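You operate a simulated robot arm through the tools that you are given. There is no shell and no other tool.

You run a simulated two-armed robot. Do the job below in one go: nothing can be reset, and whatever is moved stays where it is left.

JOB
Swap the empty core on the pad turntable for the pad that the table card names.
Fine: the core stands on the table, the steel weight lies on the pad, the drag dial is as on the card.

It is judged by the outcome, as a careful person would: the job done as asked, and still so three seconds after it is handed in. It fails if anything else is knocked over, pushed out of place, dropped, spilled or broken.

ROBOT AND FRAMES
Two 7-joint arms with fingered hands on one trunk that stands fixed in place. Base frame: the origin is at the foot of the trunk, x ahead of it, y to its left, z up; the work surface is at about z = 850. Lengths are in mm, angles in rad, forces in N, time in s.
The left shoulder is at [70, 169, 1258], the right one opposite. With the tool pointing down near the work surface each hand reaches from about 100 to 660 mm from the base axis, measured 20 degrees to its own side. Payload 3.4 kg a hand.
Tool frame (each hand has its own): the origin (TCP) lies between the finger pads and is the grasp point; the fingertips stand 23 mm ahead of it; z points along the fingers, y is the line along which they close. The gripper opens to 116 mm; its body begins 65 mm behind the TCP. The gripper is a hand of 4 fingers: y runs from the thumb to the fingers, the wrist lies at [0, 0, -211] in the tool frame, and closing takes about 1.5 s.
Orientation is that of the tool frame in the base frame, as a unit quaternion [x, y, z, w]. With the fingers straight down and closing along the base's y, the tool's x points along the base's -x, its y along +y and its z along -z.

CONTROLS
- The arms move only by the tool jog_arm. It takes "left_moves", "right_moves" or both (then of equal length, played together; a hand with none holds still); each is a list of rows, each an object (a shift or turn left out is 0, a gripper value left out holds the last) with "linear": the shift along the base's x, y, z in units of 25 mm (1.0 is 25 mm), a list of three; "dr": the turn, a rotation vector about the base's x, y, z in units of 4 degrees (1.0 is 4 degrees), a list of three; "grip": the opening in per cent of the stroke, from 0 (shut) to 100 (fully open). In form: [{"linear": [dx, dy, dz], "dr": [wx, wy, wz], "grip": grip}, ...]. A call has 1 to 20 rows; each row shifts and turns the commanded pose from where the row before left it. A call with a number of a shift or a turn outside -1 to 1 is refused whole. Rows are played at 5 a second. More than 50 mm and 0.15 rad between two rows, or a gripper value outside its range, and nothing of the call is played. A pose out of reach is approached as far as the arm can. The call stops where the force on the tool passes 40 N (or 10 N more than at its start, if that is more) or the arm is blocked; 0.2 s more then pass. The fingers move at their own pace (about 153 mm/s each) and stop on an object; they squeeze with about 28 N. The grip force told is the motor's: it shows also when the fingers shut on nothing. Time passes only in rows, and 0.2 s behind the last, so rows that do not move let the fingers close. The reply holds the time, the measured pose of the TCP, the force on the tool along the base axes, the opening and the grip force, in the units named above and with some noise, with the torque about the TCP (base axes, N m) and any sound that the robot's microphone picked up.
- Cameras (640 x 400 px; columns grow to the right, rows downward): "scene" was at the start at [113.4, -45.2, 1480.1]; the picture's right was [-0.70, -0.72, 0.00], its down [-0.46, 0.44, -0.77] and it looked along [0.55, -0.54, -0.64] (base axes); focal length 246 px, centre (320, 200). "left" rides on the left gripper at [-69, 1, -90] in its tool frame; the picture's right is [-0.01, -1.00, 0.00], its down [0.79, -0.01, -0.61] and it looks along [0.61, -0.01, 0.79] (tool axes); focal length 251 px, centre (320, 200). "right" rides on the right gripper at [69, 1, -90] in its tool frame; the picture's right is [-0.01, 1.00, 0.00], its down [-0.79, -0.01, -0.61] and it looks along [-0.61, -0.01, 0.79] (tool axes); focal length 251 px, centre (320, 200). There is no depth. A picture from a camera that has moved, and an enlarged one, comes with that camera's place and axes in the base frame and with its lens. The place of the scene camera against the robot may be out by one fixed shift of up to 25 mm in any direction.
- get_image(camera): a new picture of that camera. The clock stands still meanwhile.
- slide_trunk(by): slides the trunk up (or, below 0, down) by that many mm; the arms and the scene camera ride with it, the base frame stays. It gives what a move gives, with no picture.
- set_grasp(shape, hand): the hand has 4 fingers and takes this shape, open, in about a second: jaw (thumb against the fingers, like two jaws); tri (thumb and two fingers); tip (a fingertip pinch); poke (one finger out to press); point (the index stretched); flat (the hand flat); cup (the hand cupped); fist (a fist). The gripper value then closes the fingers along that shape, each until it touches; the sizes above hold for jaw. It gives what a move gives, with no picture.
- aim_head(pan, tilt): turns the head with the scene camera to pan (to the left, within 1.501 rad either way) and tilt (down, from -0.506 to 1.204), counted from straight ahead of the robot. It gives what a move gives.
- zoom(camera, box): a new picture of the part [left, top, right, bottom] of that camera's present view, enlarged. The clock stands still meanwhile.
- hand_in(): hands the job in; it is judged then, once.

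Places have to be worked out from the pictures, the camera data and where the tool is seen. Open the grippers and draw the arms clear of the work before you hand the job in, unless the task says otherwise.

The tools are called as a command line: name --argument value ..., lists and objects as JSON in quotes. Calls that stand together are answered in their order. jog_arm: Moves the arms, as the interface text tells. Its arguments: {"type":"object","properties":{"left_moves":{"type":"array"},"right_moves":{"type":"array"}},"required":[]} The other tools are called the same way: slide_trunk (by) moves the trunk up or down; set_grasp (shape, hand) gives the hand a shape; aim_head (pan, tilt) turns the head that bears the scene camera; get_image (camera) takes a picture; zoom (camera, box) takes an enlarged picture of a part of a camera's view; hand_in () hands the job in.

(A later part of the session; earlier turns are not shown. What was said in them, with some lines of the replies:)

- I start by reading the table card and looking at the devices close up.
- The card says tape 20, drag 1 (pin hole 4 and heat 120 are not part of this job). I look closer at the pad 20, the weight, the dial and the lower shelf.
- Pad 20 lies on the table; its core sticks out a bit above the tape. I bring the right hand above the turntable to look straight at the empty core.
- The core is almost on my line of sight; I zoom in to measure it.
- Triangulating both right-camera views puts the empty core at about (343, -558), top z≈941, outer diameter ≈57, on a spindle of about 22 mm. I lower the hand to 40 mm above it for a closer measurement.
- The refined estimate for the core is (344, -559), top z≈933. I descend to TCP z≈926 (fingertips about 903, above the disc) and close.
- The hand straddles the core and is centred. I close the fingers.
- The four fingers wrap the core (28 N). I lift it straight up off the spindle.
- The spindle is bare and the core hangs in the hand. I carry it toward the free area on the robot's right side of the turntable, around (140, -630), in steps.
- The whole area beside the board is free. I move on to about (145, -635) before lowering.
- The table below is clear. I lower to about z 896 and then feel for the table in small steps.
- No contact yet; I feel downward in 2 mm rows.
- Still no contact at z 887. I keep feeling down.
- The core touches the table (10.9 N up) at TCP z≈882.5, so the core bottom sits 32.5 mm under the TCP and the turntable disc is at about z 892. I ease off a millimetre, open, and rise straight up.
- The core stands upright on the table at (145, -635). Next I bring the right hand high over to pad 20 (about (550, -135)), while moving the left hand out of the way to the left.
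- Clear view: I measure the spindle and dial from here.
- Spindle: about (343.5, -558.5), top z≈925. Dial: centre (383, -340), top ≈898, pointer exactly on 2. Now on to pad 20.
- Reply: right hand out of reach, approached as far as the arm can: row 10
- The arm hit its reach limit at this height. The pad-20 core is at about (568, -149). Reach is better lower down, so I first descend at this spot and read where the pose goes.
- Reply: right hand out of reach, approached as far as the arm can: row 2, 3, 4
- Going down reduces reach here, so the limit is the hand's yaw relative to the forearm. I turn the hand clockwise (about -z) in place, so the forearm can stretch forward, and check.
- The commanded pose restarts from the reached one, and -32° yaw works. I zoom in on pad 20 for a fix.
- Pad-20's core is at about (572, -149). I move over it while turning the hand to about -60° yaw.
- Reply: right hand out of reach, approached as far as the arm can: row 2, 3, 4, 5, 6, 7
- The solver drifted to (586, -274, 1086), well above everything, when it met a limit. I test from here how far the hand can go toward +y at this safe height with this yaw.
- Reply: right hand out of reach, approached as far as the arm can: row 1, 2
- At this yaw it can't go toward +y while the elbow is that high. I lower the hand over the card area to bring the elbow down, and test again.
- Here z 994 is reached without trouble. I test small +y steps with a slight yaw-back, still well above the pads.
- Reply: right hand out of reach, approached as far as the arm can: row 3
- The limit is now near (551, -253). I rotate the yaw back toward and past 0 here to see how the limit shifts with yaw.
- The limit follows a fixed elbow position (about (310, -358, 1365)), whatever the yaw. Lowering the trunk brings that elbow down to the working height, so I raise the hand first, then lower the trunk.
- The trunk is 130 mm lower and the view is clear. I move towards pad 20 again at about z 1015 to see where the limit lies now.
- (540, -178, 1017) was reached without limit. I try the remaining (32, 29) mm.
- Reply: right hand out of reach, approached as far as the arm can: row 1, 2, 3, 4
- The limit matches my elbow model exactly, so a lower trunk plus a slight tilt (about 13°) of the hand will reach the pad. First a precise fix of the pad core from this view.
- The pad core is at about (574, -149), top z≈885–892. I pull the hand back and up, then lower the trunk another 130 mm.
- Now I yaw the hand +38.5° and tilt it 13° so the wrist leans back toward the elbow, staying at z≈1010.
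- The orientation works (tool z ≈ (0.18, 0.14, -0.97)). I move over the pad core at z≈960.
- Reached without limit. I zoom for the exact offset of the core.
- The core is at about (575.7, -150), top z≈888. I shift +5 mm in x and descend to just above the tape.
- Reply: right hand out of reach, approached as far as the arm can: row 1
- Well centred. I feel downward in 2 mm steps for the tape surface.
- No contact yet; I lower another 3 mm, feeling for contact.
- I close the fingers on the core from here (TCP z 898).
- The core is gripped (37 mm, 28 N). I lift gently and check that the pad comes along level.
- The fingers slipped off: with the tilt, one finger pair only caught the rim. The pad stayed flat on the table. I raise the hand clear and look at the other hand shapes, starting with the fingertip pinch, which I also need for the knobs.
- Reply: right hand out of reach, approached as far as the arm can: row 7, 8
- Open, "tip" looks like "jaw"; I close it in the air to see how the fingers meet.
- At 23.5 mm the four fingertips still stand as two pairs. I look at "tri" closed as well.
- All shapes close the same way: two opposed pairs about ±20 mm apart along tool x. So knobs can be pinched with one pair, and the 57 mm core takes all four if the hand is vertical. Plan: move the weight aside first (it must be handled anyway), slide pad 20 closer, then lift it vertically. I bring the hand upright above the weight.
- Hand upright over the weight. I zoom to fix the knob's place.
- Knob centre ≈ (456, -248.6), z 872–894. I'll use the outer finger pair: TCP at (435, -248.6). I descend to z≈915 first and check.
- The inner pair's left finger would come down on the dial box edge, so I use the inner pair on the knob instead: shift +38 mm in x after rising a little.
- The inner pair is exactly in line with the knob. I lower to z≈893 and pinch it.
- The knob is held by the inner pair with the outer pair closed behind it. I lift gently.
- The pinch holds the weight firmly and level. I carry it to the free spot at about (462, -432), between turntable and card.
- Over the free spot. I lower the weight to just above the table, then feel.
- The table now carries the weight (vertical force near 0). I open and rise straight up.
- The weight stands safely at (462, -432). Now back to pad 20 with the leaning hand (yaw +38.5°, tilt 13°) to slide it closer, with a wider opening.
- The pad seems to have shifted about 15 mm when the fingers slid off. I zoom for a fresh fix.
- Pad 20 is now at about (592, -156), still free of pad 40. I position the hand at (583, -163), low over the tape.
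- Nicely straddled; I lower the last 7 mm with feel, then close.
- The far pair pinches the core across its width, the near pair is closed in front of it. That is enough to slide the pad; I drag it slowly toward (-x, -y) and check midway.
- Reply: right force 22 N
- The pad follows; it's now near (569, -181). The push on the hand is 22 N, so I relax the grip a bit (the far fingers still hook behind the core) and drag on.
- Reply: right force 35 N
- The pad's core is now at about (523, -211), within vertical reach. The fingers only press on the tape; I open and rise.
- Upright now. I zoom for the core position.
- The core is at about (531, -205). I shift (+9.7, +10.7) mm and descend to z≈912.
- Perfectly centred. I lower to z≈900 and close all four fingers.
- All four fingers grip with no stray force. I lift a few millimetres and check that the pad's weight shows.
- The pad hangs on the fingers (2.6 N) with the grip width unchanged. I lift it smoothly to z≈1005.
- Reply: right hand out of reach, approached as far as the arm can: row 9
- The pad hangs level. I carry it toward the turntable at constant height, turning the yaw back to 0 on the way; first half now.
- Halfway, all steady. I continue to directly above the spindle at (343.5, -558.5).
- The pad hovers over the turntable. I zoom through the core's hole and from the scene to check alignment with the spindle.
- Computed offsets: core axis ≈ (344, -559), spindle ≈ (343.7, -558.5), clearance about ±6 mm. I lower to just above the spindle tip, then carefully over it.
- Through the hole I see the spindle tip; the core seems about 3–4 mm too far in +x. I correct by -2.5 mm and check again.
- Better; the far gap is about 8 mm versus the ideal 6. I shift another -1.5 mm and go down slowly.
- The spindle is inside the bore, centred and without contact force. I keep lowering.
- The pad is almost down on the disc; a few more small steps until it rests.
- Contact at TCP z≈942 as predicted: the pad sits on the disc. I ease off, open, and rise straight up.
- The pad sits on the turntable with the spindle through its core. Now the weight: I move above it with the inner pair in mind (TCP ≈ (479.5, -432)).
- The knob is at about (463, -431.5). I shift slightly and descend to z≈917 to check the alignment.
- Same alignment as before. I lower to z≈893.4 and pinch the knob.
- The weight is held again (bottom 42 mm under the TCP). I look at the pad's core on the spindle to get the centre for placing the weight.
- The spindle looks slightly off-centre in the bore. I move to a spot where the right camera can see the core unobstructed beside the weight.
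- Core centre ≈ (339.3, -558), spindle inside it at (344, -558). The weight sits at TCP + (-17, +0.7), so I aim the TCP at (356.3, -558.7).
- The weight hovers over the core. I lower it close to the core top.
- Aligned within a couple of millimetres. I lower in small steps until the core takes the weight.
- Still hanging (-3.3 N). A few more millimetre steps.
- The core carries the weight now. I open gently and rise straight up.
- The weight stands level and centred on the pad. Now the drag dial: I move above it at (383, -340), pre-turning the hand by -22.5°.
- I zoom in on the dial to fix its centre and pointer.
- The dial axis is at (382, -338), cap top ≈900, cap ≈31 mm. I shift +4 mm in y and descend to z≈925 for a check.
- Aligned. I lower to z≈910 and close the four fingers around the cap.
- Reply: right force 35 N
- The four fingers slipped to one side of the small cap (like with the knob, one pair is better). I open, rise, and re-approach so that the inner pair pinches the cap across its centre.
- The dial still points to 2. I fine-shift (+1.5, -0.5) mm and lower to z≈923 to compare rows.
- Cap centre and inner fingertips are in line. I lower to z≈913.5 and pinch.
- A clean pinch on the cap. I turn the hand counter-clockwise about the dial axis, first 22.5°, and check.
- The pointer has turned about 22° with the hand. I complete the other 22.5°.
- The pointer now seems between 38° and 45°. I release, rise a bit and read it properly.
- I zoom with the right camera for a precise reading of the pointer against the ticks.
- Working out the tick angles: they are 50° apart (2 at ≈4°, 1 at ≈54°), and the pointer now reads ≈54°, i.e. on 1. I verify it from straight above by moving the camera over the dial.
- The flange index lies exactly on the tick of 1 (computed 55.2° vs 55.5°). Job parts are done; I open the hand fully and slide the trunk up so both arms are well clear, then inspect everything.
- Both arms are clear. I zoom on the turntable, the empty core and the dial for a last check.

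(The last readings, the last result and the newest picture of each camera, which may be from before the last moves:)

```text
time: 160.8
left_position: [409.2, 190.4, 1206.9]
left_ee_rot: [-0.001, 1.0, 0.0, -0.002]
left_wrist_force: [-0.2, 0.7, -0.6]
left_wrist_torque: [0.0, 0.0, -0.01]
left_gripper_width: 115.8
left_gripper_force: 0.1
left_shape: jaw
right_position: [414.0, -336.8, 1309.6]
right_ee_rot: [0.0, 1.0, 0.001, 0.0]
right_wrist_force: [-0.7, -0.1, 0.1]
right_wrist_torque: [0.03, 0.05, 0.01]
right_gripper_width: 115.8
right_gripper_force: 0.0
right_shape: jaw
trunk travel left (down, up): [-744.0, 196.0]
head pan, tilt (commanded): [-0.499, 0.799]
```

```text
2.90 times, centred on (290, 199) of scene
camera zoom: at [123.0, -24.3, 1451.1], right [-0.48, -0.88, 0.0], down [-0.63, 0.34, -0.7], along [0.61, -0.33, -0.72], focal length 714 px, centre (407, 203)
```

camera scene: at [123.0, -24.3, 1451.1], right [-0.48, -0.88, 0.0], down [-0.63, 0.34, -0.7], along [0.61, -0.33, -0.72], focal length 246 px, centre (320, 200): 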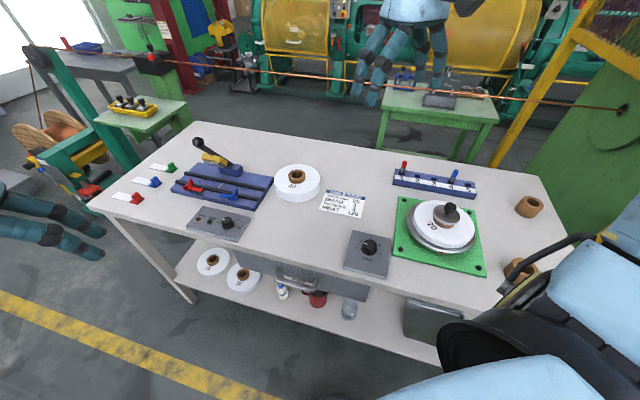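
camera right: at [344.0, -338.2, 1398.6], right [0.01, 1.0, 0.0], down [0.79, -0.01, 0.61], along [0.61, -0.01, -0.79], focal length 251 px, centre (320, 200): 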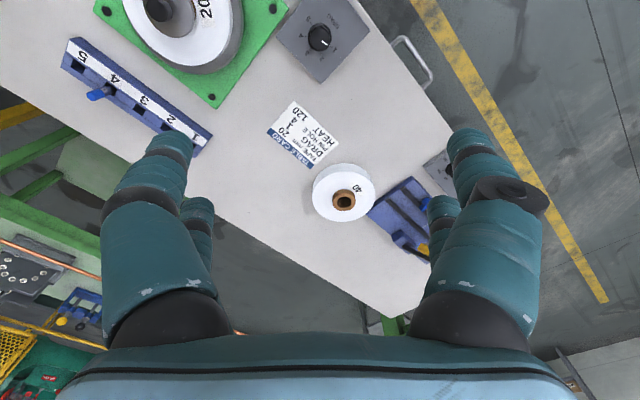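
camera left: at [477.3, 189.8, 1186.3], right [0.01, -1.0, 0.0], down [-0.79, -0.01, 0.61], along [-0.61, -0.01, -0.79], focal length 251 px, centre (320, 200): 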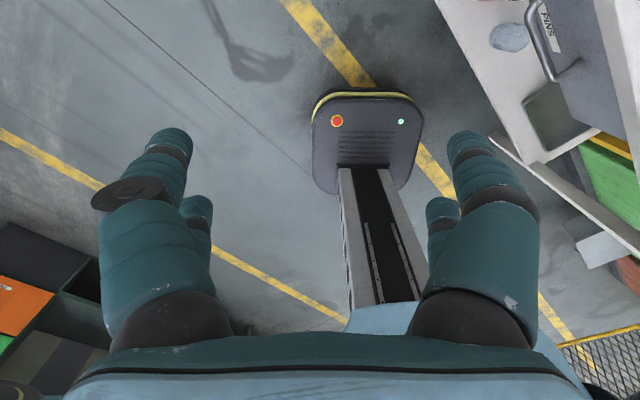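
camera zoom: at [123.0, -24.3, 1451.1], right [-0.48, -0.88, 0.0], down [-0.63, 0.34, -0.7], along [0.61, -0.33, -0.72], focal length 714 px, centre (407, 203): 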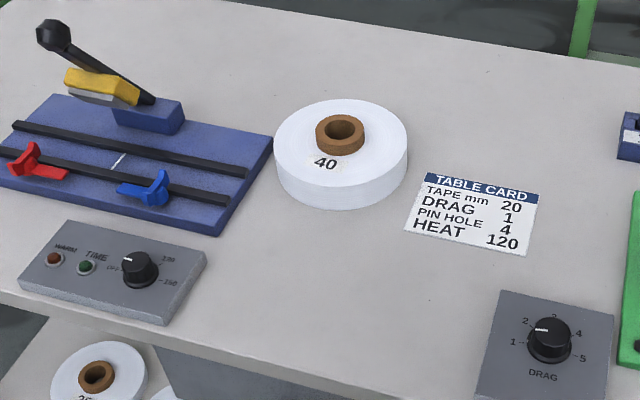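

Everything checks out: the empty core stands on the table, pad 20 is on the turntable with the weight lying level on it, and the drag dial is on 1. Nothing else moved, and both hands are open and clear, so I hand in.

hand_in

```text
The job is handed in.
```

The swap is done and handed in.

- **Pad:** pad 20, the one the card names, is on the turntable with the spindle through its core.
- **Empty core:** it stands upright on the table, to the right of the turntable.
- **Weight:** the steel weight sits level on top of the pad's core. It is wider than the band of tape, so resting it on the core keeps it centred and stable.
- **Drag dial:** turned from 2 to 1; its pointer lines up with the 1 mark.

My first grip on pad 20 slipped off its core. The pad stayed flat on the table and shifted about 15 mm. I then moved the weight aside for a while, slid the pad closer and lifted it upright.

In the last pictures, the other pads, the pins, the card and the other controls are where they were. Both hands are open and raised clear of the table.
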